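You operate a simulated robot arm through the tools that you are given. There is no shell and no other tool.

You are at the controls of a simulated robot arm. One attempt, no reset.

## Task
Give the tube in the ring press its white ring.
Fine: leave the dial at that colour and the tray pulled out with the tube in it; no ring on the other tubes.

Only the result counts: the job must be done as asked and must still hold three seconds after the hand-in. Knocking over, shifting, dropping, spilling or breaking anything else fails it.

## Robot
A 7-joint arm with a two-finger parallel gripper, fixed in place. Base frame: the origin is at the foot of the arm, x ahead of it, y to its left, z up; the work surface is at about z = 760. Units: mm, rad, N and s.
With the tool pointing down near the work surface it reaches from about 100 to 880 mm from the base axis. Its first joint turns from -2.007 to 2.007 rad. Payload 3.91 kg.
The tool frame sits at the grasp point between the pads (the TCP): z along the fingers, y along the line on which they close. The tips reach 30 mm beyond it. Largest opening 110 mm; finger width 20, thickness 10; the body of the gripper, 48 by 112 mm, starts 55 mm behind the TCP.
Orientation is that of the tool frame in the base frame, as [roll, pitch, yaw] about the fixed x, y, z axes, in that order (R = Rz(yaw) Ry(pitch) Rx(roll)). With the fingers straight down and closing along the base's y, the tool's x points along the base's -x, its y along +y and its z along -z.

## Interface
- The arm moves only by the tool drive_tool. Its argument "rows" is a list of rows, each a list of 7 numbers: the shift along the tool's x, y, z in units of 200 mm (1.0 is 200 mm), then the turn, a rotation vector about the tool's x, y, z in units of 60 degrees (1.0 is 60 degrees), then the opening, from 0 (shut) to 1 (fully open). In form: [[tx, ty, tz, ax, ay, az, claw], ...]. A call has 1 to 20 rows; each row is the pose to reach, as a shift and turn from the pose commanded when the call began, along the tool's axes at that moment. A call with a number of a shift or a turn outside -1 to 1 is refused whole. A row lasts 0.2 s, in which the tool goes at most 50 mm and 0.15 rad; a call with a longer step from one row to the next is refused whole, and so is a gripper value outside its range. Where a pose cannot be reached the arm comes as near as it can. A force on the tool above 40 N (or 10 N above the force at the start of the call, whichever is more), or a blocked arm, ends the call early, and 0.2 s more pass. The fingers move at their own pace (about 153 mm/s each) and stop on an object; they squeeze with about 22 N. The grip force told is the motor's: it shows also when the fingers shut on nothing. Time passes only in rows, and 0.2 s behind the last, so rows that repeat a pose let the fingers close. It gives the time, the measured TCP pose, the force on the tool (base axes), the opening and the grip force at its end, in the units of the frame above (readings bear some noise), with the torque about the TCP (base axes, N m) and any sound that the robot's microphone picked up.
- Cameras (640 x 400 px; columns grow to the right, rows downward): "scene" is fixed at [48.3, 500.3, 1353.5]; the picture's right is [-0.38, -0.93, 0.00], its down [-0.37, 0.15, -0.91] and it looks along [0.85, -0.35, -0.40] (base axes); focal length 314 px, centre (320, 200). "wrist" rides on the gripper at [72, 17, -103] in the tool frame; the picture's right is [-0.23, 0.97, 0.00], its down [-0.76, -0.18, -0.62] and it looks along [-0.61, -0.14, 0.78] (tool axes); focal length 222 px, centre (320, 200). There is no depth. A picture from a camera that has moved, and an enlarged one, comes with that camera's place and axes in the base frame and with its lens.
- grab_frame(camera): a new picture of that camera. The clock stands still meanwhile.
- raise_lower(by): slides the trunk up (or, below 0, down) by that many mm; the arm rides with it, the base frame stays. It gives what a move gives, with no picture.
- close_up(camera, box): a new picture of the part [left, top, right, bottom] of that camera's present view, enlarged. The clock stands still meanwhile.
- sign_off(): hands the job in; it is judged then, once.

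Nothing tells you positions but the pictures and the camera data. Unless the task says otherwise, let go and move clear before handing in.

The tools are called after "Call:" by a JSON object that holds its "name" and its "arguments". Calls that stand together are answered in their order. drive_tool: Moves the arm, as the interface text tells. Its arguments: {"type":"object","properties":{"rows":{"type":"array"}},"required":["rows"]} The other tools are called the same way: raise_lower (by) slides the trunk up or down; grab_frame (camera) takes a picture; close_up (camera, box) takes an enlarged picture of a part of a camera's view; sign_off () hands the job in.

At the start:

```text
t: 0.0
ee_pos: [617.6, 254.2, 1137.4]
tcp_rot: [3.141, 0.002, -3.14]
force: [0.0, -0.1, -0.3]
wrist_torque: [0.0, 0.04, 0.0]
grip_width: 110.0
grip_force: 0.0
trunk travel left (down, up): [-825.0, 165.0]
```

scene: 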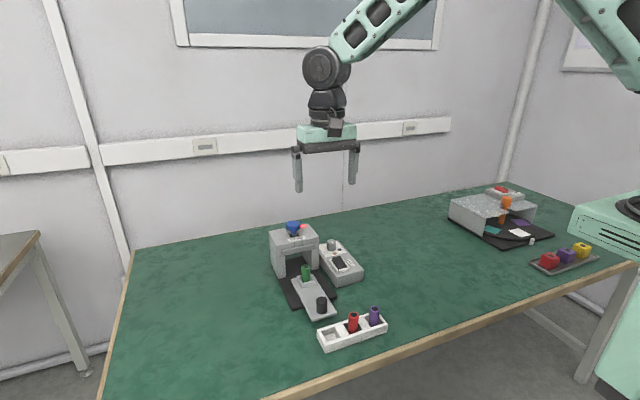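
wrist: 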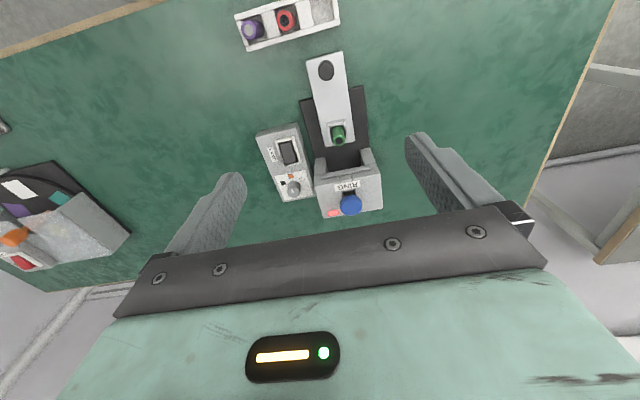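

I see a ring press with a tray pulled out (a green tube on it), a control box with a dial beside it, a rack with red and purple tubes, and another device to the right. I'll look closer first.

Call:
{"name": "close_up", "arguments": {"camera": "scene", "box": [250, 210, 400, 360]}}

Call:
{"name": "close_up", "arguments": {"camera": "scene", "box": [430, 170, 610, 290]}}

Call:
{"name": "close_up", "arguments": {"camera": "wrist", "box": [230, 40, 400, 230]}}

Call:
{"name": "close_up", "arguments": {"camera": "wrist", "box": [0, 100, 150, 290]}}

```text
2.67 times, centred on (325, 285) of scene
camera zoom: at [48.3, 500.3, 1353.5], right [-0.38, -0.93, 0.0], down [-0.37, 0.15, -0.91], along [0.85, -0.35, -0.4], focal length 837 px, centre (307, -27)
```

zoom: 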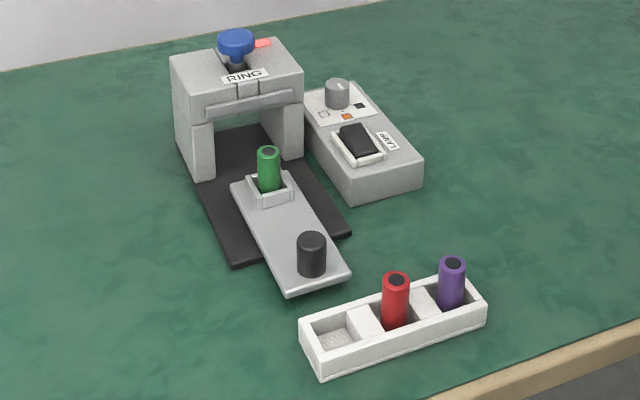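

```text
3.33 times, centred on (520, 230) of scene
camera zoom: at [48.3, 500.3, 1353.5], right [-0.38, -0.93, 0.0], down [-0.37, 0.15, -0.91], along [0.85, -0.35, -0.4], focal length 1046 px, centre (-347, 100)
```

zoom: 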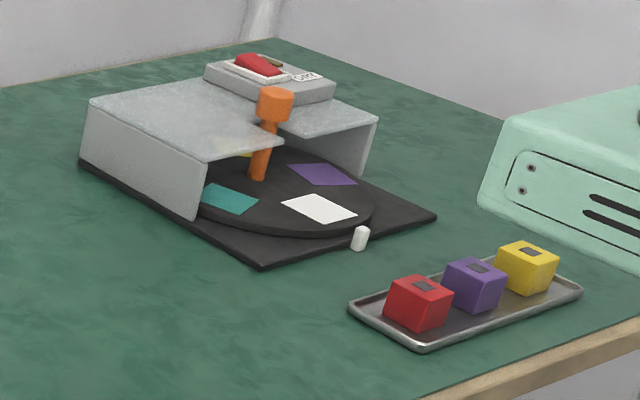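

```text
2.11 times, centred on (315, 135) of wrist
camera zoom: at [543.7, 269.6, 1239.1], right [0.23, 0.97, 0.0], down [0.76, -0.18, 0.62], along [0.61, -0.14, -0.78], focal length 468 px, centre (330, 337)
```

zoom: 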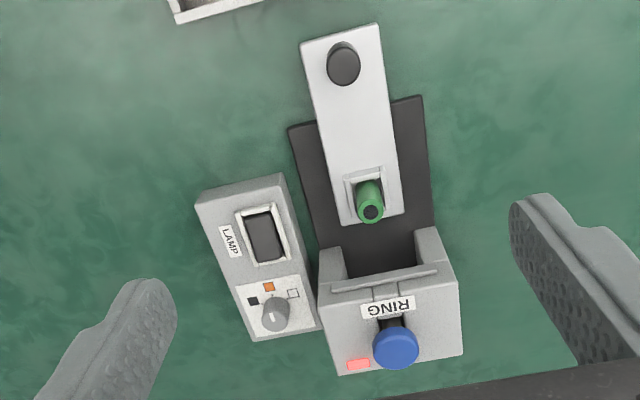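

```text
2.11 times, centred on (75, 195) of wrist
camera zoom: at [543.7, 269.6, 1239.1], right [0.23, 0.97, 0.0], down [0.76, -0.18, 0.62], along [0.61, -0.14, -0.78], focal length 468 px, centre (836, 210)
```

zoom: 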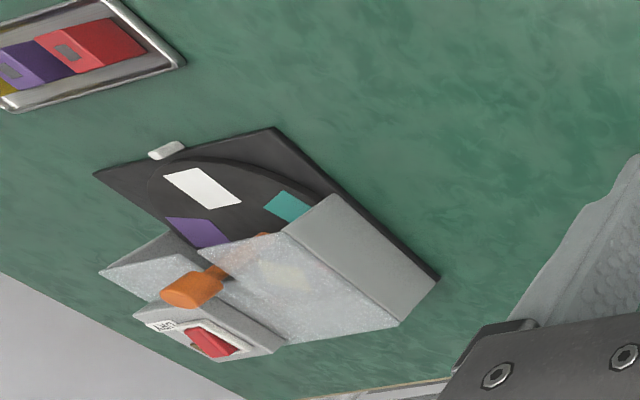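

The press, its axis along base x at y≈264, has its tray knob near (612, 264), tube near (731, 264) and blue plunger near (827, 264, 907). The dial is near (829, 140, 818). I'll move the hand nearer the dial for a better look.

Call:
{"name": "drive_tool", "arguments": {"rows": [[-0.08, -0.1, 0.13, 0, 0, 0, 1], [-0.16, -0.2, 0.26, 0, 0, 0, 1], [-0.24, -0.3, 0.39, 0, 0, 0, 1], [-0.32, -0.4, 0.52, 0, 0, 0, 1], [-0.4, -0.5, 0.65, 0, 0, 0, 1], [-0.4, -0.5, 0.65, 0, 0, 0, 1]]}}

Call:
{"name": "grab_frame", "arguments": {"camera": "wrist"}}

```text
t: 1.4
ee_pos: [696.6, 153.0, 1008.2]
tcp_rot: [3.142, 0.001, -3.141]
force: [0.1, 0.1, -0.5]
wrist_torque: [0.01, -0.01, 0.02]
grip_width: 109.8
grip_force: 0.1
trunk travel left (down, up): [-825.0, 165.0]
```

```text
taken
camera wrist: at [623.2, 170.3, 1110.7], right [0.23, 0.97, 0.0], down [0.76, -0.18, 0.62], along [0.61, -0.14, -0.78], focal length 222 px, centre (320, 200)
```

wrist: 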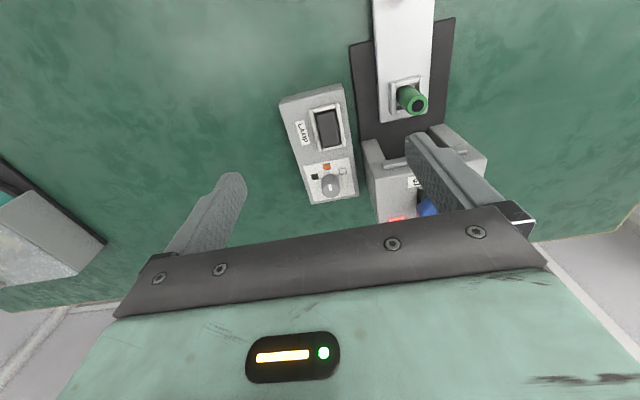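

Call:
{"name": "close_up", "arguments": {"camera": "wrist", "box": [270, 70, 390, 220]}}

Call:
{"name": "close_up", "arguments": {"camera": "scene", "box": [310, 225, 370, 285]}}

Call:
{"name": "close_up", "arguments": {"camera": "wrist", "box": [350, 0, 500, 230]}}

Call:
{"name": "close_up", "arguments": {"camera": "scene", "box": [255, 210, 345, 330]}}

```text
2.67 times, centred on (330, 145) of wrist
camera zoom: at [623.2, 170.3, 1110.7], right [0.23, 0.97, 0.0], down [0.76, -0.18, 0.62], along [0.61, -0.14, -0.78], focal length 592 px, centre (293, 347)
```

zoom: 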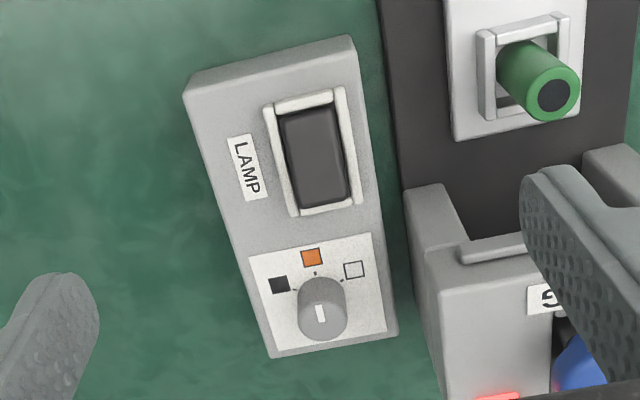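

```text
6.67 times, centred on (340, 255) of scene
camera zoom: at [48.3, 500.3, 1353.5], right [-0.38, -0.93, 0.0], down [-0.37, 0.15, -0.91], along [0.85, -0.35, -0.4], focal length 2093 px, centre (187, -167)
```

zoom: 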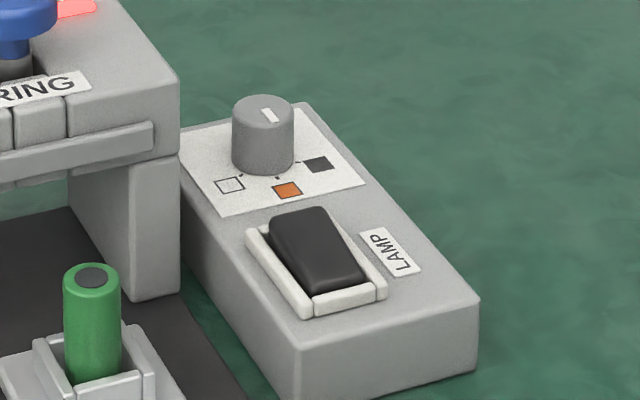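

```text
1.74 times, centred on (425, 115) of wrist
camera zoom: at [623.2, 170.3, 1110.7], right [0.23, 0.97, 0.0], down [0.76, -0.18, 0.62], along [0.61, -0.14, -0.78], focal length 386 px, centre (137, 348)
```

zoom: 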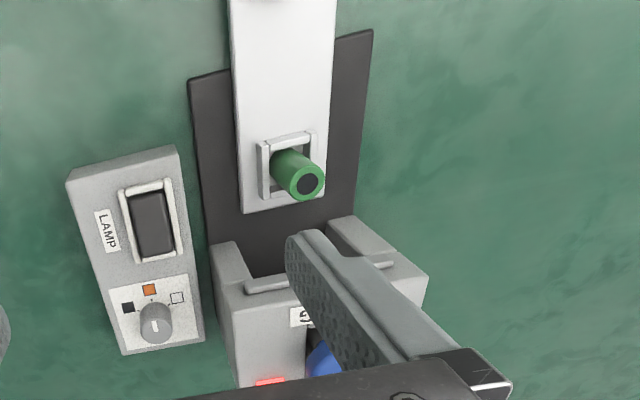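

```text
3.33 times, centred on (300, 270) of scene
camera zoom: at [48.3, 500.3, 1353.5], right [-0.38, -0.93, 0.0], down [-0.37, 0.15, -0.91], along [0.85, -0.35, -0.4], focal length 1046 px, centre (387, -33)
```

zoom: 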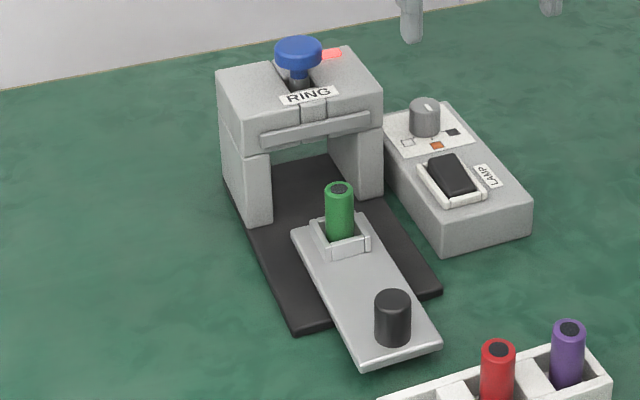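

The dial has black, orange and white marks on its robot side; I need to read where its pointer is. The lamp rocker appears irrelevant to the ring.

Call:
{"name": "close_up", "arguments": {"camera": "wrist", "box": [310, 155, 358, 205]}}

Call:
{"name": "close_up", "arguments": {"camera": "scene", "box": [324, 234, 348, 258]}}

Call:
{"name": "close_up", "arguments": {"camera": "scene", "box": [265, 215, 325, 260]}}

```text
8.00 times, centred on (334, 180) of wrist
camera zoom: at [623.2, 170.3, 1110.7], right [0.23, 0.97, 0.0], down [0.76, -0.18, 0.62], along [0.61, -0.14, -0.78], focal length 1777 px, centre (208, 360)
```

zoom: 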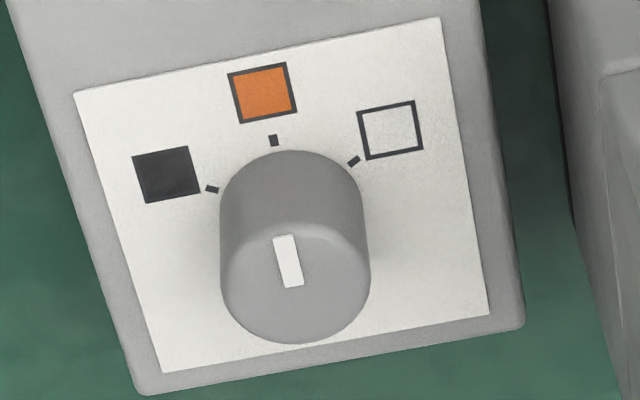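

```text
16.00 times, centred on (336, 246) of scene
camera zoom: at [48.3, 500.3, 1353.5], right [-0.38, -0.93, 0.0], down [-0.37, 0.15, -0.91], along [0.85, -0.35, -0.4], focal length 5023 px, centre (64, -536)
```

zoom: 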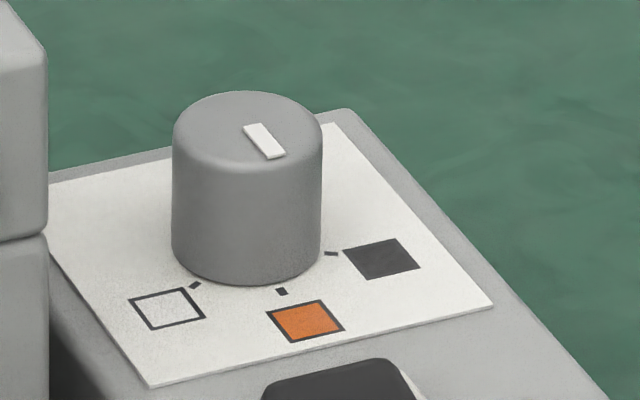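

```text
8.89 times, centred on (295, 238) of scene
camera zoom: at [48.3, 500.3, 1353.5], right [-0.38, -0.93, 0.0], down [-0.37, 0.15, -0.91], along [0.85, -0.35, -0.4], focal length 2791 px, centre (542, -133)
```

zoom: 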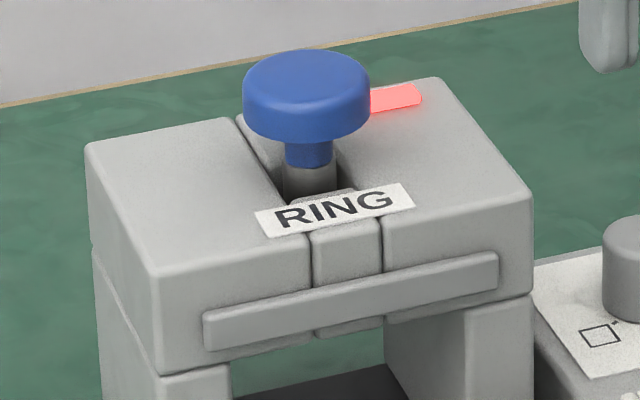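

The dial (centre about (832, 139), plate z≈796, top ≈823) points at orange; white is 60° clockwise from above. I'll move over it and turn the hand so the fingers close roughly along x, clear of the press wall at y≈203.

Call:
{"name": "drive_tool", "arguments": {"rows": [[-0.085, -0.01, 0, 0, 0, -0.125, 0.8], [-0.17, -0.02, 0, 0, 0, -0.25, 0.6], [-0.255, -0.03, 0, 0, 0, -0.375, 0.5], [-0.34, -0.04, 0, 0, 0, -0.5, 0.5], [-0.425, -0.05, 0, 0, 0, -0.625, 0.5], [-0.51, -0.06, 0, 0, 0, -0.75, 0.5], [-0.595, -0.07, 0, 0, 0, -0.875, 0.5], [-0.675, -0.0775, 0, 0, 0, -1, 0.5], [-0.675, -0.0775, 0, 0, 0, -1, 0.5]]}}

Call:
{"name": "drive_tool", "arguments": {"rows": [[0, 0, 0, 0, 0, -0.125, 0.5], [0, 0, 0, 0, 0, -0.25, 0.5], [0, 0, 0, 0, 0, -0.375, 0.5], [0, 0, 0, 0, 0, -0.5, 0.5], [0, 0, 0, 0, 0, -0.625, 0.5], [0, 0, 0, 0, 0, -0.75, 0.5], [0, 0, 0, 0, 0, -0.875, 0.5], [0, 0, 0, 0, 0, -1, 0.5], [0, 0, 0, 0, 0, -1, 0.5], [0, 0, 0, 0, 0, -1, 0.5]]}}

Call:
{"name": "grab_frame", "arguments": {"camera": "wrist"}}

Call:
{"name": "grab_frame", "arguments": {"camera": "scene"}}

```text
t: 3.4
ee_pos: [833.1, 138.4, 1007.0]
tcp_rot: [-3.14, 0.001, -2.093]
force: [-0.5, 0.1, -1.6]
wrist_torque: [0.01, 0.02, 0.0]
grip_width: 55.4
grip_force: 0.0
trunk travel left (down, up): [-825.0, 165.0]
```

```text
t: 5.6
ee_pos: [832.6, 137.3, 1005.7]
tcp_rot: [-3.142, -0.001, -1.045]
force: [-0.1, 0.1, 0.1]
wrist_torque: [0.02, -0.02, 0.02]
grip_width: 55.2
grip_force: 0.2
trunk travel left (down, up): [-825.0, 165.0]
```

```text
taken
camera wrist: at [853.2, 66.1, 1109.5], right [-0.96, -0.29, 0.0], down [-0.23, 0.75, 0.62], along [-0.18, 0.6, -0.78], focal length 222 px, centre (320, 200)
```

wrist: 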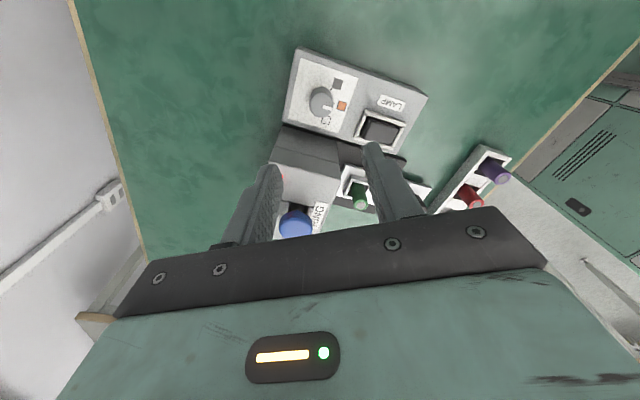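

```text
taken
```

scene: 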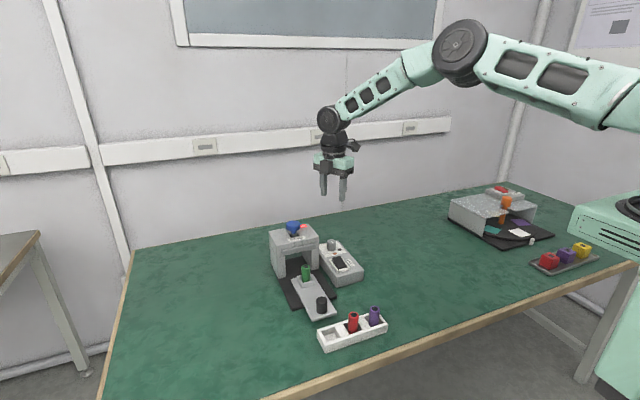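

The hand is over the dial, fingers turned. I check the dial's position again from this second viewpoint.

Call:
{"name": "close_up", "arguments": {"camera": "wrist", "box": [280, 40, 376, 160]}}

Call:
{"name": "close_up", "arguments": {"camera": "wrist", "box": [300, 75, 360, 135]}}

```text
3.33 times, centred on (328, 100) of wrist
camera zoom: at [853.2, 66.1, 1109.5], right [-0.96, -0.29, 0.0], down [-0.23, 0.75, 0.62], along [-0.18, 0.6, -0.78], focal length 740 px, centre (293, 533)
```

zoom: 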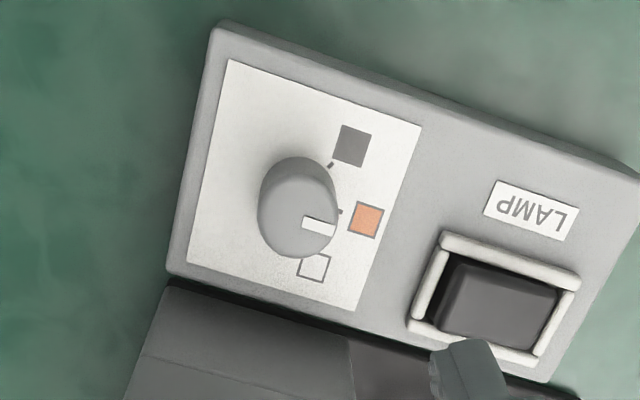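

```text
6.67 times, centred on (330, 105) of wrist
camera zoom: at [853.2, 66.1, 1109.5], right [-0.96, -0.29, 0.0], down [-0.23, 0.75, 0.62], along [-0.18, 0.6, -0.78], focal length 1481 px, centre (253, 833)
```

zoom: 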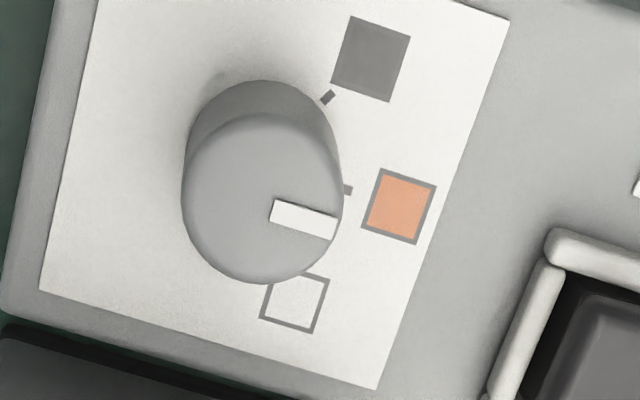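

The two viewpoints agree on the dial at about (829.5, 139). I descend partway, keeping the knob between the fingers, and look.

Call:
{"name": "drive_tool", "arguments": {"rows": [[-0.004, 0.004, 0.16, 0, 0, 0, 0.5], [-0.008, 0.008, 0.32, 0, 0, 0, 0.5], [-0.0115, 0.012, 0.48, 0, 0, 0, 0.5], [-0.0115, 0.012, 0.635, 0, 0, 0, 0.5], [-0.0115, 0.012, 0.635, 0, 0, 0, 0.5]]}}

Call:
{"name": "grab_frame", "arguments": {"camera": "wrist"}}

Call:
{"name": "close_up", "arguments": {"camera": "scene", "box": [260, 170, 380, 290]}}

```text
t: 6.8
ee_pos: [829.6, 140.0, 878.5]
tcp_rot: [-3.139, -0.002, -1.047]
force: [0.1, -0.1, -0.4]
wrist_torque: [0.0, -0.01, -0.03]
grip_width: 55.0
grip_force: 0.1
trunk travel left (down, up): [-825.0, 165.0]
```

```text
taken
camera wrist: at [849.9, 68.8, 981.1], right [-0.96, -0.29, 0.0], down [-0.23, 0.75, 0.62], along [-0.18, 0.6, -0.78], focal length 222 px, centre (320, 200)
```

wrist: 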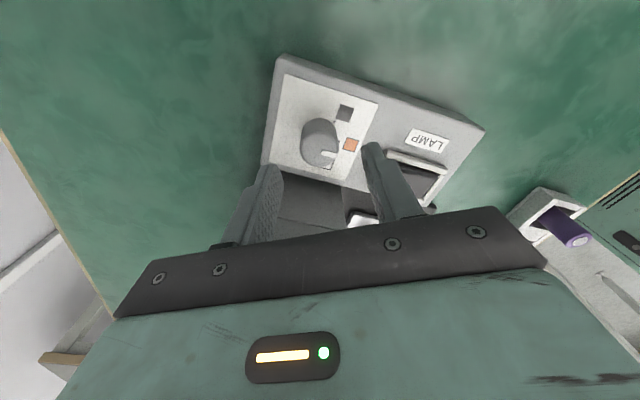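

```text
3.33 times, centred on (320, 230) of scene
camera zoom: at [48.3, 500.3, 1353.5], right [-0.38, -0.93, 0.0], down [-0.37, 0.15, -0.91], along [0.85, -0.35, -0.4], focal length 1046 px, centre (320, 100)
```

zoom: 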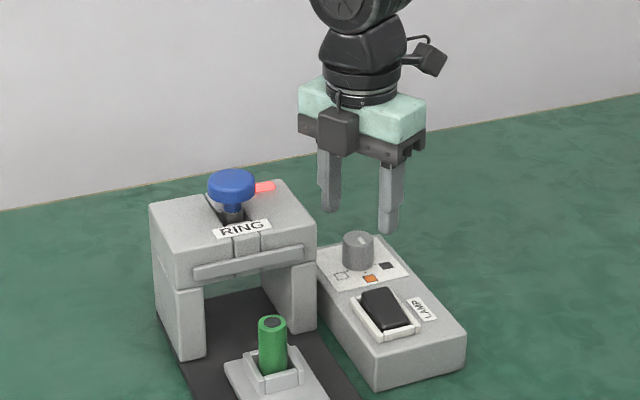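

The knob sits between the fingers' paths. A dark block shows on the gripper's side near the press; I check it closer before going further down.

Call:
{"name": "close_up", "arguments": {"camera": "scene", "box": [320, 165, 380, 265]}}

Call:
{"name": "close_up", "arguments": {"camera": "wrist", "box": [230, 50, 410, 230]}}

```text
4.00 times, centred on (350, 215) of scene
camera zoom: at [48.3, 500.3, 1353.5], right [-0.38, -0.93, 0.0], down [-0.37, 0.15, -0.91], along [0.85, -0.35, -0.4], focal length 1256 px, centre (200, 140)
```

zoom: 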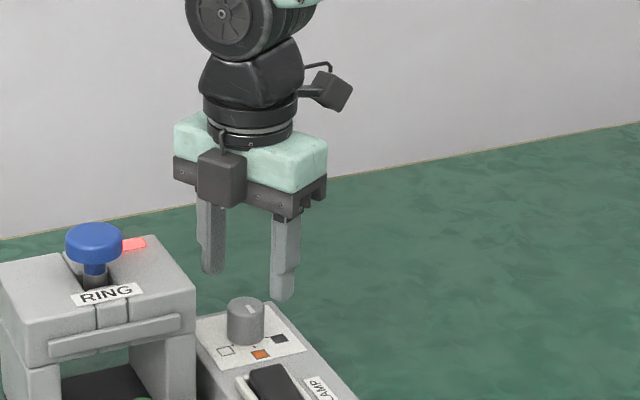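

```text
2.22 times, centred on (320, 140) of wrist
camera zoom: at [849.9, 68.8, 981.1], right [-0.96, -0.29, 0.0], down [-0.23, 0.75, 0.62], along [-0.18, 0.6, -0.78], focal length 494 px, centre (320, 333)
```

zoom: 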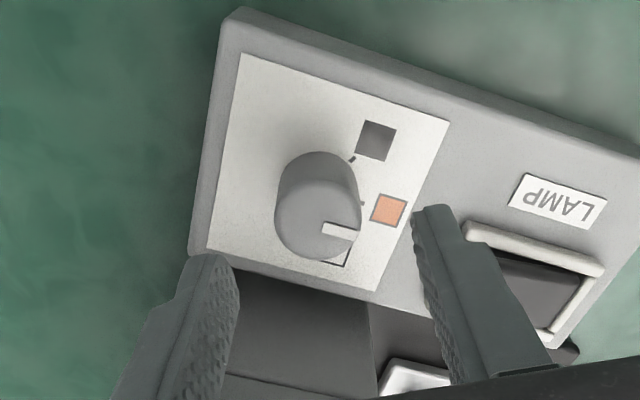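

That block sits above the TCP by about 65 mm and will stay above the press top (z≈885). I descend around the knob and close gently.

Call:
{"name": "drive_tool", "arguments": {"rows": [[0, 0, 0.1, 0, 0, 0, 0.5], [0, 0, 0.18, 0, 0, 0, 0.5], [0, 0, 0.235, 0, 0, 0, 0.5], [0, 0, 0.235, 0, 0, 0, 0.5]]}}

Call:
{"name": "close_up", "arguments": {"camera": "wrist", "box": [200, 60, 440, 260]}}

Call:
{"name": "close_up", "arguments": {"camera": "scene", "box": [280, 190, 380, 290]}}

```text
t: 7.8
ee_pos: [828.2, 139.4, 831.9]
tcp_rot: [3.141, -0.002, -1.046]
force: [-0.1, 0.4, -0.1]
wrist_torque: [-0.02, 0.0, 0.0]
grip_width: 54.9
grip_force: 0.1
trunk travel left (down, up): [-825.0, 165.0]
```

```text
2.00 times, centred on (320, 160) of wrist
camera zoom: at [850.0, 67.7, 935.3], right [-0.96, -0.29, 0.0], down [-0.23, 0.75, 0.62], along [-0.18, 0.6, -0.78], focal length 444 px, centre (320, 280)
```

zoom: 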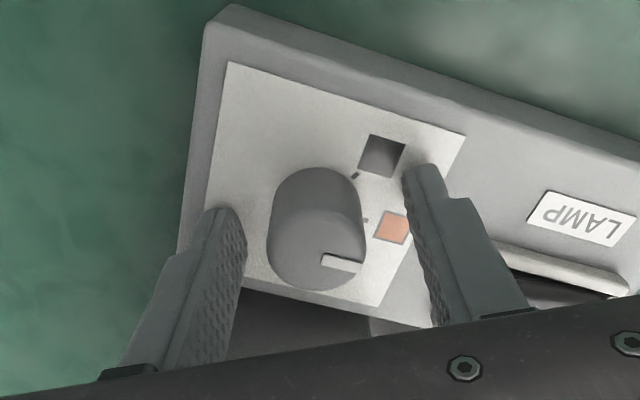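

```text
4.00 times, centred on (330, 240) of scene
camera zoom: at [48.3, 500.3, 1353.5], right [-0.38, -0.93, 0.0], down [-0.37, 0.15, -0.91], along [0.85, -0.35, -0.4], focal length 1256 px, centre (280, 40)
```

zoom: 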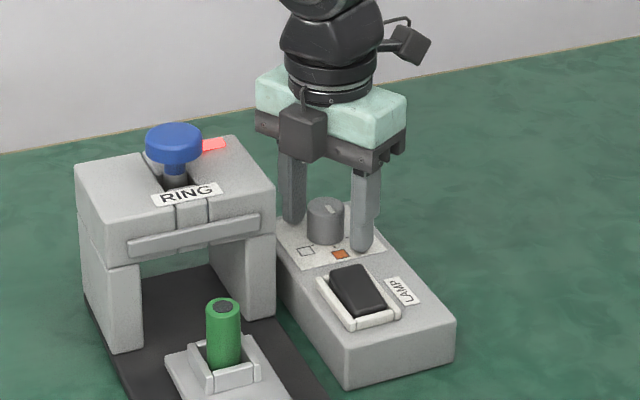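

The fingers straddle the knob; it's about 1.5 mm towards the press from the grasp centre. I nudge, close, and check the grip.

Call:
{"name": "drive_tool", "arguments": {"rows": [[-0.0075, -0.002, 0, 0, 0, 0, 0.5], [-0.0075, -0.002, 0, 0, 0, 0, 0.4], [-0.0075, -0.002, 0, 0, 0, 0, 0.3], [-0.0075, -0.002, 0, 0, 0, 0, 0.2], [-0.0075, -0.002, 0, 0, 0, 0, 0.1], [-0.0075, -0.002, 0, 0, 0, 0, 0.1]]}}

Call:
{"name": "close_up", "arguments": {"camera": "wrist", "box": [200, 60, 440, 260]}}

```text
t: 9.2
ee_pos: [828.9, 140.1, 833.0]
tcp_rot: [-3.141, -0.003, -1.047]
force: [8.8, 4.9, -1.8]
wrist_torque: [-0.18, 0.46, 0.03]
grip_width: 29.9
grip_force: 45.7
trunk travel left (down, up): [-825.0, 165.0]
```

```text
2.00 times, centred on (320, 160) of wrist
camera zoom: at [850.5, 69.2, 935.6], right [-0.96, -0.29, 0.0], down [-0.23, 0.75, 0.62], along [-0.18, 0.6, -0.78], focal length 444 px, centre (320, 280)
```

zoom: 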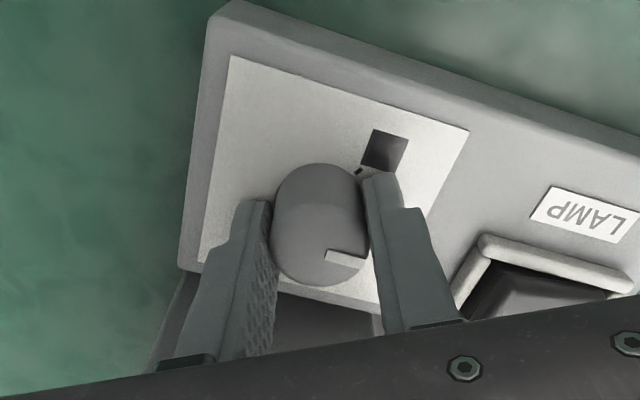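

The knob is gripped (29.9 mm), with slight side load. I ease that and turn 60° clockwise (seen from above) towards white.

Call:
{"name": "drive_tool", "arguments": {"rows": [[0, -0.005, 0, 0, 0, 0, 0.1], [0, -0.005, 0, 0, 0, 0.1, 0.1], [0, -0.005, 0, 0, 0, 0.2, 0.1], [0, -0.005, 0, 0, 0, 0.3, 0.1], [0, -0.005, 0, 0, 0, 0.4, 0.1], [0, -0.005, 0, 0, 0, 0.5, 0.1], [0, -0.005, 0, 0, 0, 0.6, 0.1], [0, -0.005, 0, 0, 0, 0.7, 0.1], [0, -0.005, 0, 0, 0, 0.8, 0.1], [0, -0.005, 0, 0, 0, 0.9, 0.1], [0, -0.005, 0, 0, 0, 1.0, 0.1], [0, -0.005, 0, 0, 0, 1.0, 0.1]]}}

Call:
{"name": "close_up", "arguments": {"camera": "wrist", "box": [200, 60, 440, 260]}}

Call:
{"name": "close_up", "arguments": {"camera": "scene", "box": [310, 220, 360, 270]}}

```text
t: 11.8
ee_pos: [829.9, 141.7, 832.6]
tcp_rot: [-3.139, 0.0, -2.095]
force: [14.6, 9.7, -2.1]
wrist_torque: [0.35, 0.33, 0.0]
grip_width: 30.0
grip_force: 45.3
trunk travel left (down, up): [-825.0, 165.0]
```

```text
2.00 times, centred on (320, 160) of wrist
camera zoom: at [778.3, 86.0, 935.3], right [-0.73, 0.68, 0.0], down [0.53, 0.57, 0.62], along [0.43, 0.45, -0.78], focal length 444 px, centre (320, 280)
```

zoom: 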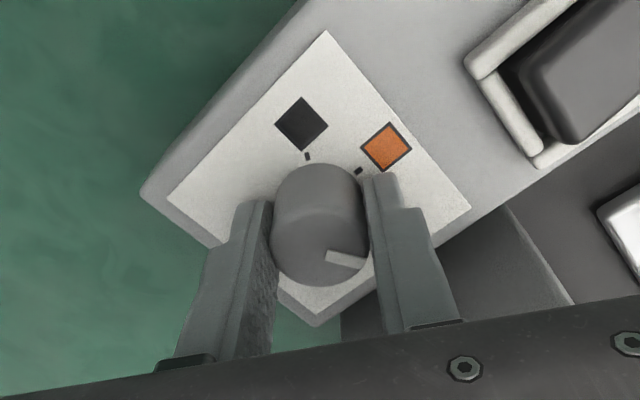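

```text
8.00 times, centred on (335, 245) of scene
camera zoom: at [48.3, 500.3, 1353.5], right [-0.38, -0.93, 0.0], down [-0.37, 0.15, -0.91], along [0.85, -0.35, -0.4], focal length 2512 px, centre (200, -160)
```

zoom: 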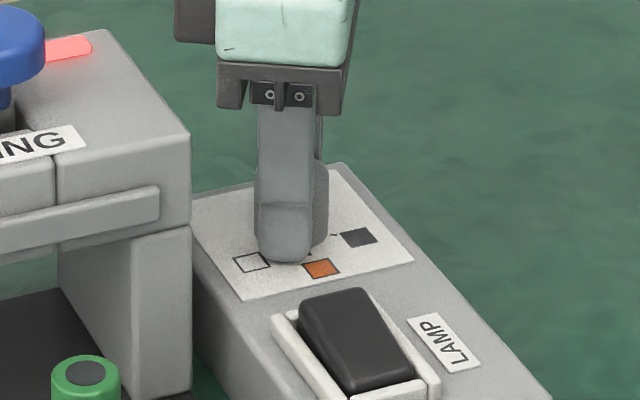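

The knob turned with the fingers. I release, rise, and check the pointer.

Call:
{"name": "drive_tool", "arguments": {"rows": [[0, 0, 0, 0, 0, 0, 0.3], [0, 0, 0, 0, 0, 0, 0.5], [0, 0, 0, 0, 0, 0, 0.5], [0, 0, -0.2, 0, 0, 0, 0.5], [0, 0, -0.4, 0, 0, 0, 0.5], [0, 0, -0.6, 0, 0, 0, 0.5], [0, 0, -0.8, 0, 0, 0, 0.5], [0, 0, -0.8, 0, 0, 0, 0.5]]}}

Call:
{"name": "close_up", "arguments": {"camera": "scene", "box": [324, 234, 348, 258]}}

Call:
{"name": "grab_frame", "arguments": {"camera": "wrist"}}

Call:
{"name": "close_up", "arguments": {"camera": "scene", "box": [250, 210, 370, 330]}}

```text
t: 13.6
ee_pos: [829.0, 140.0, 992.8]
tcp_rot: [-3.138, 0.002, -2.095]
force: [0.2, 0.3, 1.0]
wrist_torque: [-0.02, -0.01, 0.0]
grip_width: 55.0
grip_force: 0.1
trunk travel left (down, up): [-825.0, 165.0]
```

```text
16.00 times, centred on (336, 246) of scene
camera zoom: at [48.3, 500.3, 1353.5], right [-0.38, -0.93, 0.0], down [-0.37, 0.15, -0.91], along [0.85, -0.35, -0.4], focal length 5023 px, centre (64, -536)
```

zoom: 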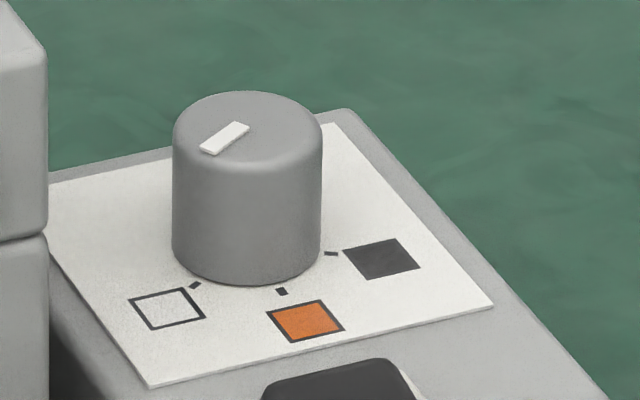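

```text
taken
camera wrist: at [777.5, 85.5, 1096.2], right [-0.73, 0.68, 0.0], down [0.53, 0.57, 0.62], along [0.43, 0.45, -0.78], focal length 222 px, centre (320, 200)
```

wrist: 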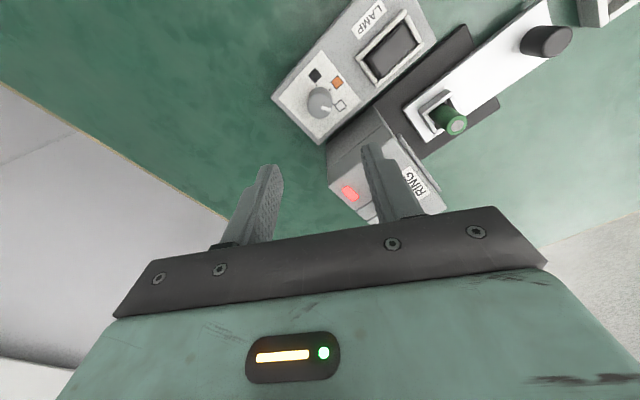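

```text
3.33 times, centred on (310, 270) of scene
camera zoom: at [48.3, 500.3, 1353.5], right [-0.38, -0.93, 0.0], down [-0.37, 0.15, -0.91], along [0.85, -0.35, -0.4], focal length 1046 px, centre (353, -33)
```

zoom: 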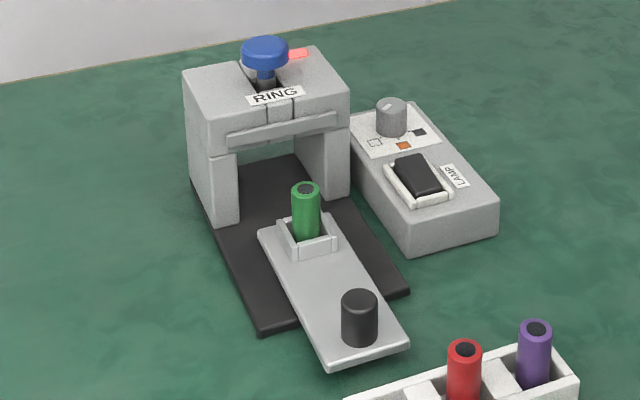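

The dial now points at white. Next the tray: I turn the hand back and move over towards the black tray knob for a close look.

Call:
{"name": "drive_tool", "arguments": {"rows": [[0.008, 0.09, 0, 0, 0, 0.125, 0.5], [0.016, 0.18, 0, 0, 0, 0.25, 0.5], [0.024, 0.27, 0, 0, 0, 0.375, 0.5], [0.032, 0.36, 0, 0, 0, 0.5, 0.5], [0.04, 0.45, 0, 0, 0, 0.625, 0.5], [0.048, 0.54, 0, 0, 0, 0.75, 0.5], [0.056, 0.63, 0, 0, 0, 0.875, 0.5], [0.065, 0.713, 0, 0, 0, 1, 0.5], [0.065, 0.713, 0, 0, 0, 1, 0.5]]}}

Call:
{"name": "drive_tool", "arguments": {"rows": [[0.2, 0.08, 0, 0, 0, 0, 0.5], [0.4, 0.16, 0, 0, 0, 0, 0.5], [0.6, 0.24, 0, 0, 0, 0, 0.5], [0.75, 0.32, 0, 0, 0, 0, 0.5], [0.75, 0.32, 0, 0, 0, 0, 0.5]]}}

Call:
{"name": "grab_frame", "arguments": {"camera": "wrist"}}

Call:
{"name": "close_up", "arguments": {"camera": "wrist", "box": [240, 0, 400, 200]}}

Call:
{"name": "grab_frame", "arguments": {"camera": "scene"}}

```text
t: 15.6
ee_pos: [698.6, 200.6, 992.8]
tcp_rot: [3.14, 0.002, 3.141]
force: [0.1, -0.7, -0.1]
wrist_torque: [-0.02, 0.0, 0.04]
grip_width: 55.1
grip_force: 0.1
trunk travel left (down, up): [-825.0, 165.0]
```

```text
t: 16.8
ee_pos: [549.5, 265.3, 992.1]
tcp_rot: [3.141, 0.002, -3.141]
force: [-0.7, 0.4, 0.3]
wrist_torque: [-0.01, 0.02, 0.0]
grip_width: 55.1
grip_force: 0.0
trunk travel left (down, up): [-825.0, 165.0]
```

```text
taken
camera wrist: at [476.3, 281.8, 1094.7], right [0.23, 0.97, 0.0], down [0.76, -0.18, 0.62], along [0.61, -0.14, -0.78], focal length 222 px, centre (320, 200)
```

wrist: 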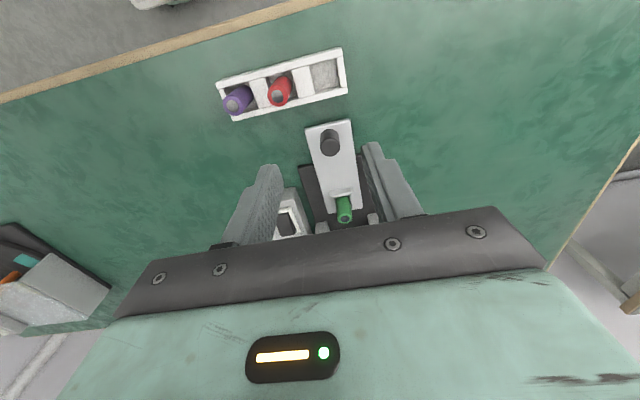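

```text
2.00 times, centred on (320, 100) of wrist
camera zoom: at [476.3, 281.8, 1094.7], right [0.23, 0.97, 0.0], down [0.76, -0.18, 0.62], along [0.61, -0.14, -0.78], focal length 444 px, centre (320, 400)
```

zoom: 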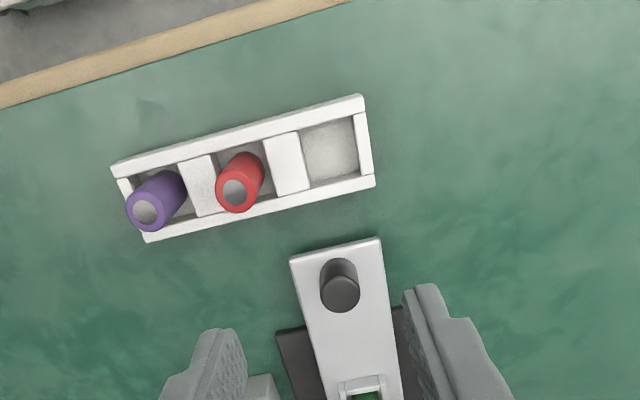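

```text
taken
```

scene: 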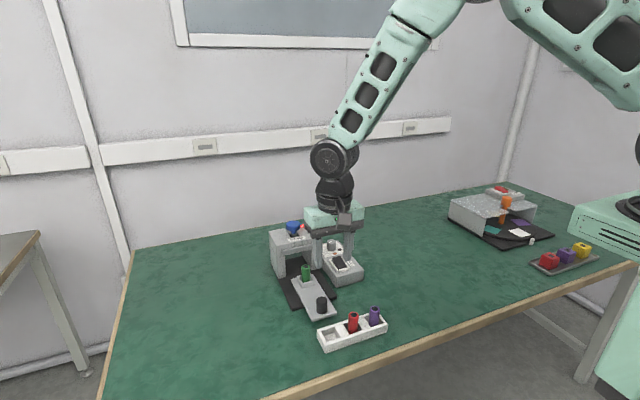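

The tray knob is near (609, 265), top z≈808. I tilt the hand 20° back, so its body stays clear of the press when pushing in, and come over the knob.

Call:
{"name": "drive_tool", "arguments": {"rows": [[-0.065, -0.001, 0.15, 0, -0.0833, 0, 0.5], [-0.13, -0.002, 0.3, 0, -0.1667, 0, 0.5], [-0.195, -0.003, 0.45, 0, -0.25, 0, 0.5], [-0.2575, -0.003, 0.62, 0, -0.3333, 0, 0.5], [-0.2575, -0.003, 0.62, 0, -0.3333, 0, 0.5]]}}

Call:
{"name": "grab_frame", "arguments": {"camera": "wrist"}}

Call:
{"name": "close_up", "arguments": {"camera": "scene", "box": [260, 200, 400, 360]}}

```text
t: 18.0
ee_pos: [602.1, 263.4, 869.2]
tcp_rot: [-3.14, 0.353, -3.141]
force: [0.2, 0.4, -0.8]
wrist_torque: [0.01, 0.03, 0.04]
grip_width: 55.0
grip_force: 0.0
trunk travel left (down, up): [-825.0, 165.0]
```

```text
taken
camera wrist: at [497.3, 279.7, 940.9], right [0.21, 0.97, 0.08], down [0.5, -0.18, 0.85], along [0.84, -0.14, -0.52], focal length 222 px, centre (320, 200)
```

wrist: 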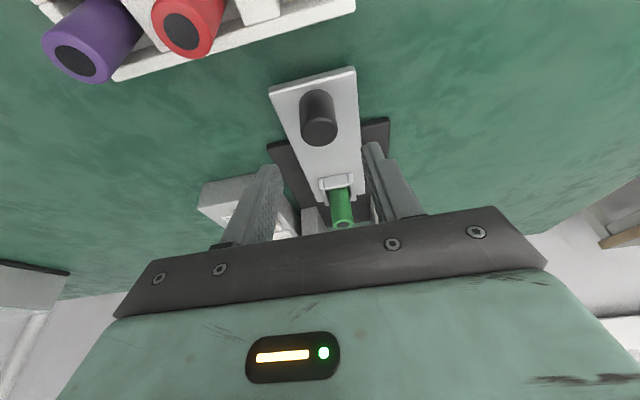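

```text
2.50 times, centred on (330, 280) of scene
camera zoom: at [48.3, 500.3, 1353.5], right [-0.38, -0.93, 0.0], down [-0.37, 0.15, -0.91], along [0.85, -0.35, -0.4], focal length 785 px, centre (295, 0)
```

zoom: 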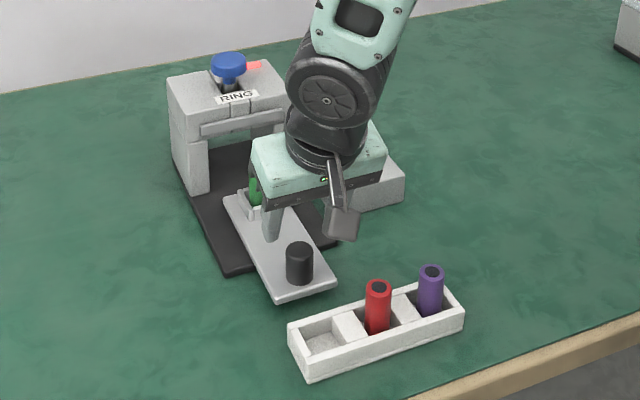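

The knob is between the finger paths. I lower straight down so the tips sit just above the tray, then look.

Call:
{"name": "drive_tool", "arguments": {"rows": [[0.03, 0.002, 0.08, 0, 0, 0, 0.5], [0.06, 0.005, 0.16, 0, 0, 0, 0.5], [0.087, 0.005, 0.24, 0, 0, 0, 0.5], [0.087, 0.005, 0.24, 0, 0, 0, 0.5]]}}

Call:
{"name": "grab_frame", "arguments": {"camera": "wrist"}}

Call:
{"name": "close_up", "arguments": {"camera": "scene", "box": [260, 220, 400, 360]}}

```text
t: 19.0
ee_pos: [601.6, 264.5, 817.8]
tcp_rot: [3.141, 0.35, -3.141]
force: [-0.3, -1.0, 0.0]
wrist_torque: [0.03, 0.03, 0.02]
grip_width: 55.0
grip_force: 0.0
trunk travel left (down, up): [-825.0, 165.0]
```

```text
taken
camera wrist: at [497.7, 281.1, 890.0], right [0.21, 0.97, 0.08], down [0.5, -0.18, 0.85], along [0.84, -0.14, -0.53], focal length 222 px, centre (320, 200)
```

wrist: 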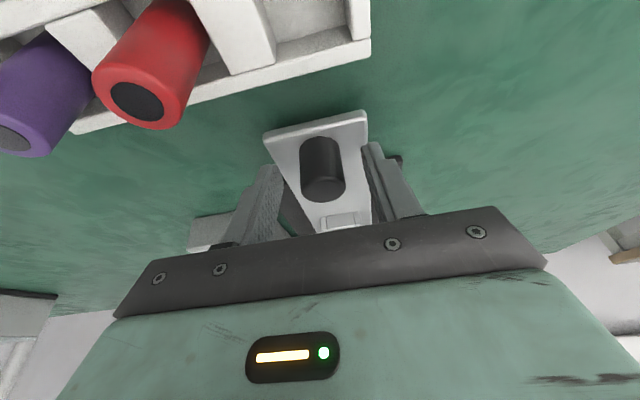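

```text
2.86 times, centred on (330, 290) of scene
camera zoom: at [48.3, 500.3, 1353.5], right [-0.38, -0.93, 0.0], down [-0.37, 0.15, -0.91], along [0.85, -0.35, -0.4], focal length 897 px, centre (291, -57)
```

zoom: 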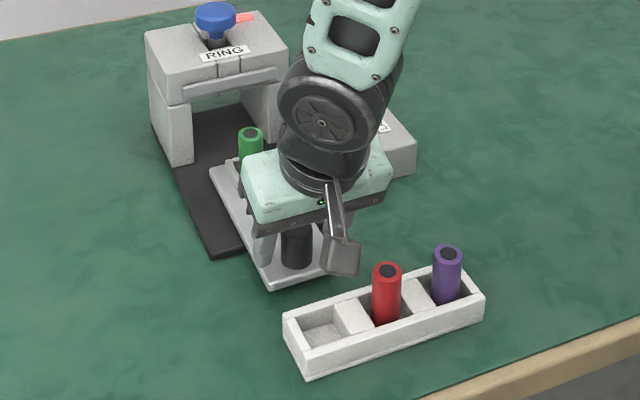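

Knob well centred. I close on it.

Call:
{"name": "drive_tool", "arguments": {"rows": [[0, 0, 0, 0, 0, 0, 0.4], [0, 0, 0, 0, 0, 0, 0.3], [0, 0, 0, 0, 0, 0, 0.2], [0, 0, 0, 0, 0, 0, 0.1], [0, 0, 0, 0, 0, 0, 0.1]]}}

Call:
{"name": "grab_frame", "arguments": {"camera": "wrist"}}

```text
t: 20.2
ee_pos: [602.4, 265.8, 817.0]
tcp_rot: [3.141, 0.351, -3.139]
force: [0.9, 6.6, -2.9]
wrist_torque: [-0.14, -0.17, 0.07]
grip_width: 27.4
grip_force: 44.5
trunk travel left (down, up): [-825.0, 165.0]
```

```text
taken
camera wrist: at [497.6, 281.7, 890.1], right [0.21, 0.97, 0.08], down [0.5, -0.18, 0.85], along [0.84, -0.14, -0.53], focal length 222 px, centre (320, 200)
```

wrist: 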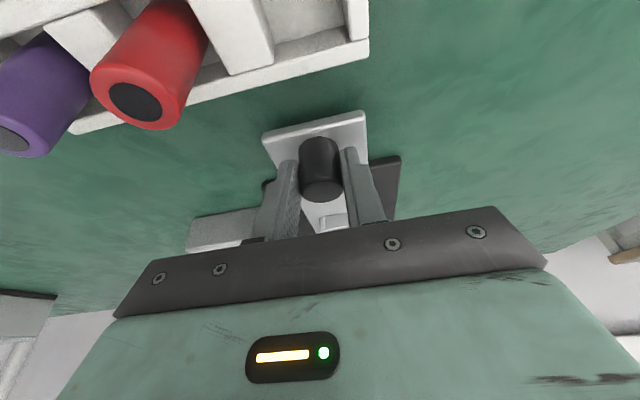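

Gripped at 27.4 mm. I push the tray in slowly, first 60 mm.

Call:
{"name": "drive_tool", "arguments": {"rows": [[-0.0094, 0.004, 0.0034, 0, 0, 0, 0.1], [-0.0282, 0.004, 0.0103, 0, 0, 0, 0.1], [-0.0564, 0.004, 0.0205, 0, 0, 0, 0.1], [-0.094, 0.004, 0.0342, 0, 0, 0, 0.1], [-0.1316, 0.004, 0.0479, 0, 0, 0, 0.1], [-0.1692, 0.004, 0.0616, 0, 0, 0, 0.1], [-0.2068, 0.004, 0.0752, 0, 0, 0, 0.1], [-0.2444, 0.004, 0.0889, 0, 0, 0, 0.1], [-0.282, 0.004, 0.1026, 0, 0, 0, 0.1], [-0.282, 0.004, 0.1026, 0, 0, 0, 0.1]]}}

Call:
{"name": "close_up", "arguments": {"camera": "scene", "box": [250, 190, 390, 330]}}

Call:
{"name": "grab_frame", "arguments": {"camera": "wrist"}}

```text
t: 22.4
ee_pos: [662.1, 265.8, 819.1]
tcp_rot: [3.141, 0.352, -3.141]
force: [0.5, 0.5, 19.5]
wrist_torque: [-0.23, 0.13, -0.02]
grip_width: 27.3
grip_force: 44.5
trunk travel left (down, up): [-825.0, 165.0]
```

```text
2.86 times, centred on (320, 260) of scene
camera zoom: at [48.3, 500.3, 1353.5], right [-0.38, -0.93, 0.0], down [-0.37, 0.15, -0.91], along [0.85, -0.35, -0.4], focal length 897 px, centre (320, 29)
```

zoom: 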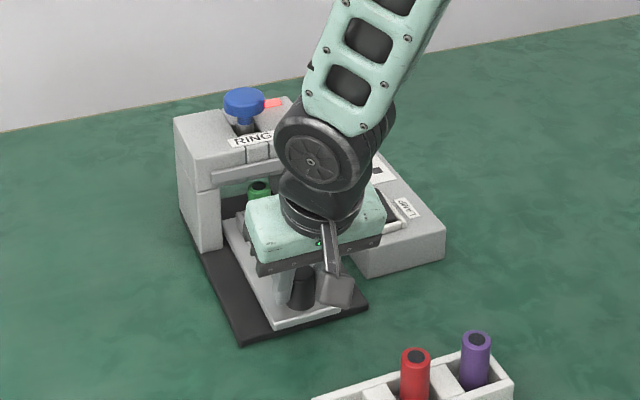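

```text
taken
camera wrist: at [557.4, 281.8, 889.9], right [0.21, 0.97, 0.08], down [0.5, -0.18, 0.85], along [0.84, -0.14, -0.52], focal length 222 px, centre (320, 200)
```

wrist: 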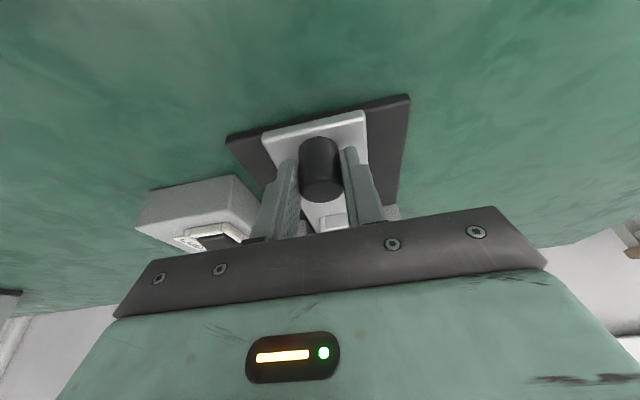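

Tray moved 60 mm with the tube upright; there's a slight vertical load that I ease by 1 mm while pushing further.

Call:
{"name": "drive_tool", "arguments": {"rows": [[-0.0017, 0, -0.0047, 0, 0, 0, 0.1], [-0.0205, 0, 0.0021, 0, 0, 0, 0.1], [-0.0487, 0, 0.0124, 0, 0, 0, 0.1], [-0.0769, 0, 0.0227, 0, 0, 0, 0.1], [-0.1051, 0, 0.0329, 0, 0, 0, 0.1], [-0.1333, 0, 0.0432, 0, 0, 0, 0.1], [-0.1427, 0, 0.0466, 0, 0, 0, 0.1], [-0.1427, 0, 0.0466, 0, 0, 0, 0.1]]}}

Call:
{"name": "close_up", "arguments": {"camera": "scene", "box": [250, 190, 390, 330]}}

Call:
{"name": "grab_frame", "arguments": {"camera": "wrist"}}

```text
t: 24.2
ee_pos: [689.9, 265.3, 819.4]
tcp_rot: [-3.141, 0.352, -3.14]
force: [-1.1, 5.4, 3.9]
wrist_torque: [0.37, 0.43, 0.08]
grip_width: 27.4
grip_force: 44.9
trunk travel left (down, up): [-825.0, 165.0]
```

```text
2.86 times, centred on (320, 260) of scene
camera zoom: at [48.3, 500.3, 1353.5], right [-0.38, -0.93, 0.0], down [-0.37, 0.15, -0.91], along [0.85, -0.35, -0.4], focal length 897 px, centre (320, 29)
```

zoom: 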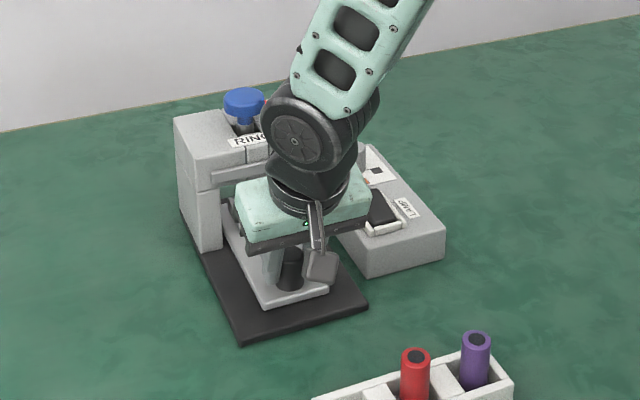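

```text
taken
camera wrist: at [586.2, 281.8, 890.1], right [0.21, 0.97, 0.08], down [0.5, -0.18, 0.85], along [0.84, -0.14, -0.53], focal length 222 px, centre (320, 200)
```

wrist: 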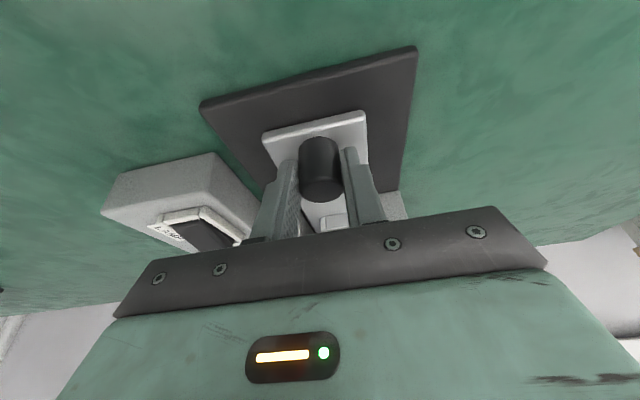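

Still moving freely. I continue in 2 mm steps until the stop is felt.

Call:
{"name": "drive_tool", "arguments": {"rows": [[-0.0094, 0, 0.0034, 0, 0, 0, 0.1], [-0.0188, 0, 0.0068, 0, 0, 0, 0.1], [-0.0282, 0, 0.0103, 0, 0, 0, 0.1], [-0.0376, 0, 0.0137, 0, 0, 0, 0.1], [-0.0376, 0, 0.0137, 0, 0, 0, 0.1]]}}

Call:
{"name": "drive_tool", "arguments": {"rows": [[-0.0094, 0, 0.0034, 0, 0, 0, 0.1], [-0.0188, 0, 0.0068, 0, 0, 0, 0.1], [-0.0188, 0, 0.0068, 0, 0, 0, 0.1]]}}

```text
t: 25.4
ee_pos: [699.2, 265.1, 817.3]
tcp_rot: [-3.141, 0.351, -3.14]
force: [0.0, 7.5, 1.0]
wrist_torque: [0.43, 0.45, 0.13]
grip_width: 27.5
grip_force: 45.3
trunk travel left (down, up): [-825.0, 165.0]
```

```text
t: 26.2
ee_pos: [702.2, 264.9, 818.9]
tcp_rot: [-3.14, 0.349, -3.14]
force: [-7.1, 5.4, 4.0]
wrist_torque: [0.41, -0.43, -0.03]
grip_width: 27.6
grip_force: 45.3
trunk travel left (down, up): [-825.0, 165.0]
```

Resistance in x begins at 100 mm of travel. I push 2 mm more to seat it.

Call:
{"name": "drive_tool", "arguments": {"rows": [[-0.0047, -0.003, 0.0017, 0, 0, 0, 0.1], [-0.0094, -0.003, 0.0034, 0, 0, 0, 0.1], [-0.0094, -0.003, 0.0034, 0, 0, 0, 0.1]]}}

Call:
{"name": "close_up", "arguments": {"camera": "scene", "box": [250, 190, 390, 330]}}

Call:
{"name": "grab_frame", "arguments": {"camera": "wrist"}}

```text
t: 27.0
ee_pos: [701.5, 265.8, 819.5]
tcp_rot: [-3.139, 0.348, -3.141]
force: [-27.4, 3.8, 13.2]
wrist_torque: [0.37, 0.74, 0.02]
grip_width: 27.7
grip_force: 45.5
trunk travel left (down, up): [-825.0, 165.0]
```

```text
2.86 times, centred on (320, 260) of scene
camera zoom: at [48.3, 500.3, 1353.5], right [-0.38, -0.93, 0.0], down [-0.37, 0.15, -0.91], along [0.85, -0.35, -0.4], focal length 897 px, centre (320, 29)
```

zoom: 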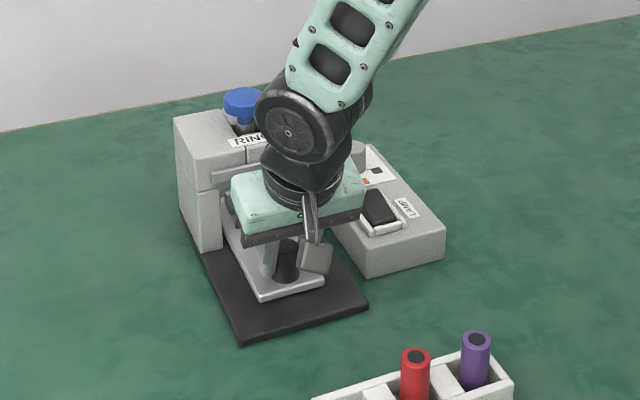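

```text
taken
camera wrist: at [598.3, 281.9, 890.5], right [0.21, 0.97, 0.08], down [0.5, -0.18, 0.85], along [0.84, -0.14, -0.53], focal length 222 px, centre (320, 200)
```

wrist: 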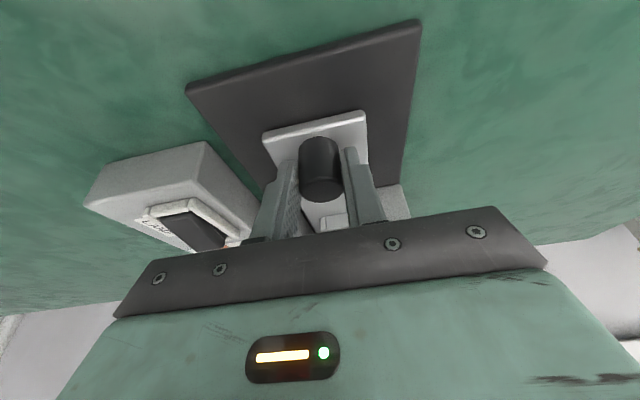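

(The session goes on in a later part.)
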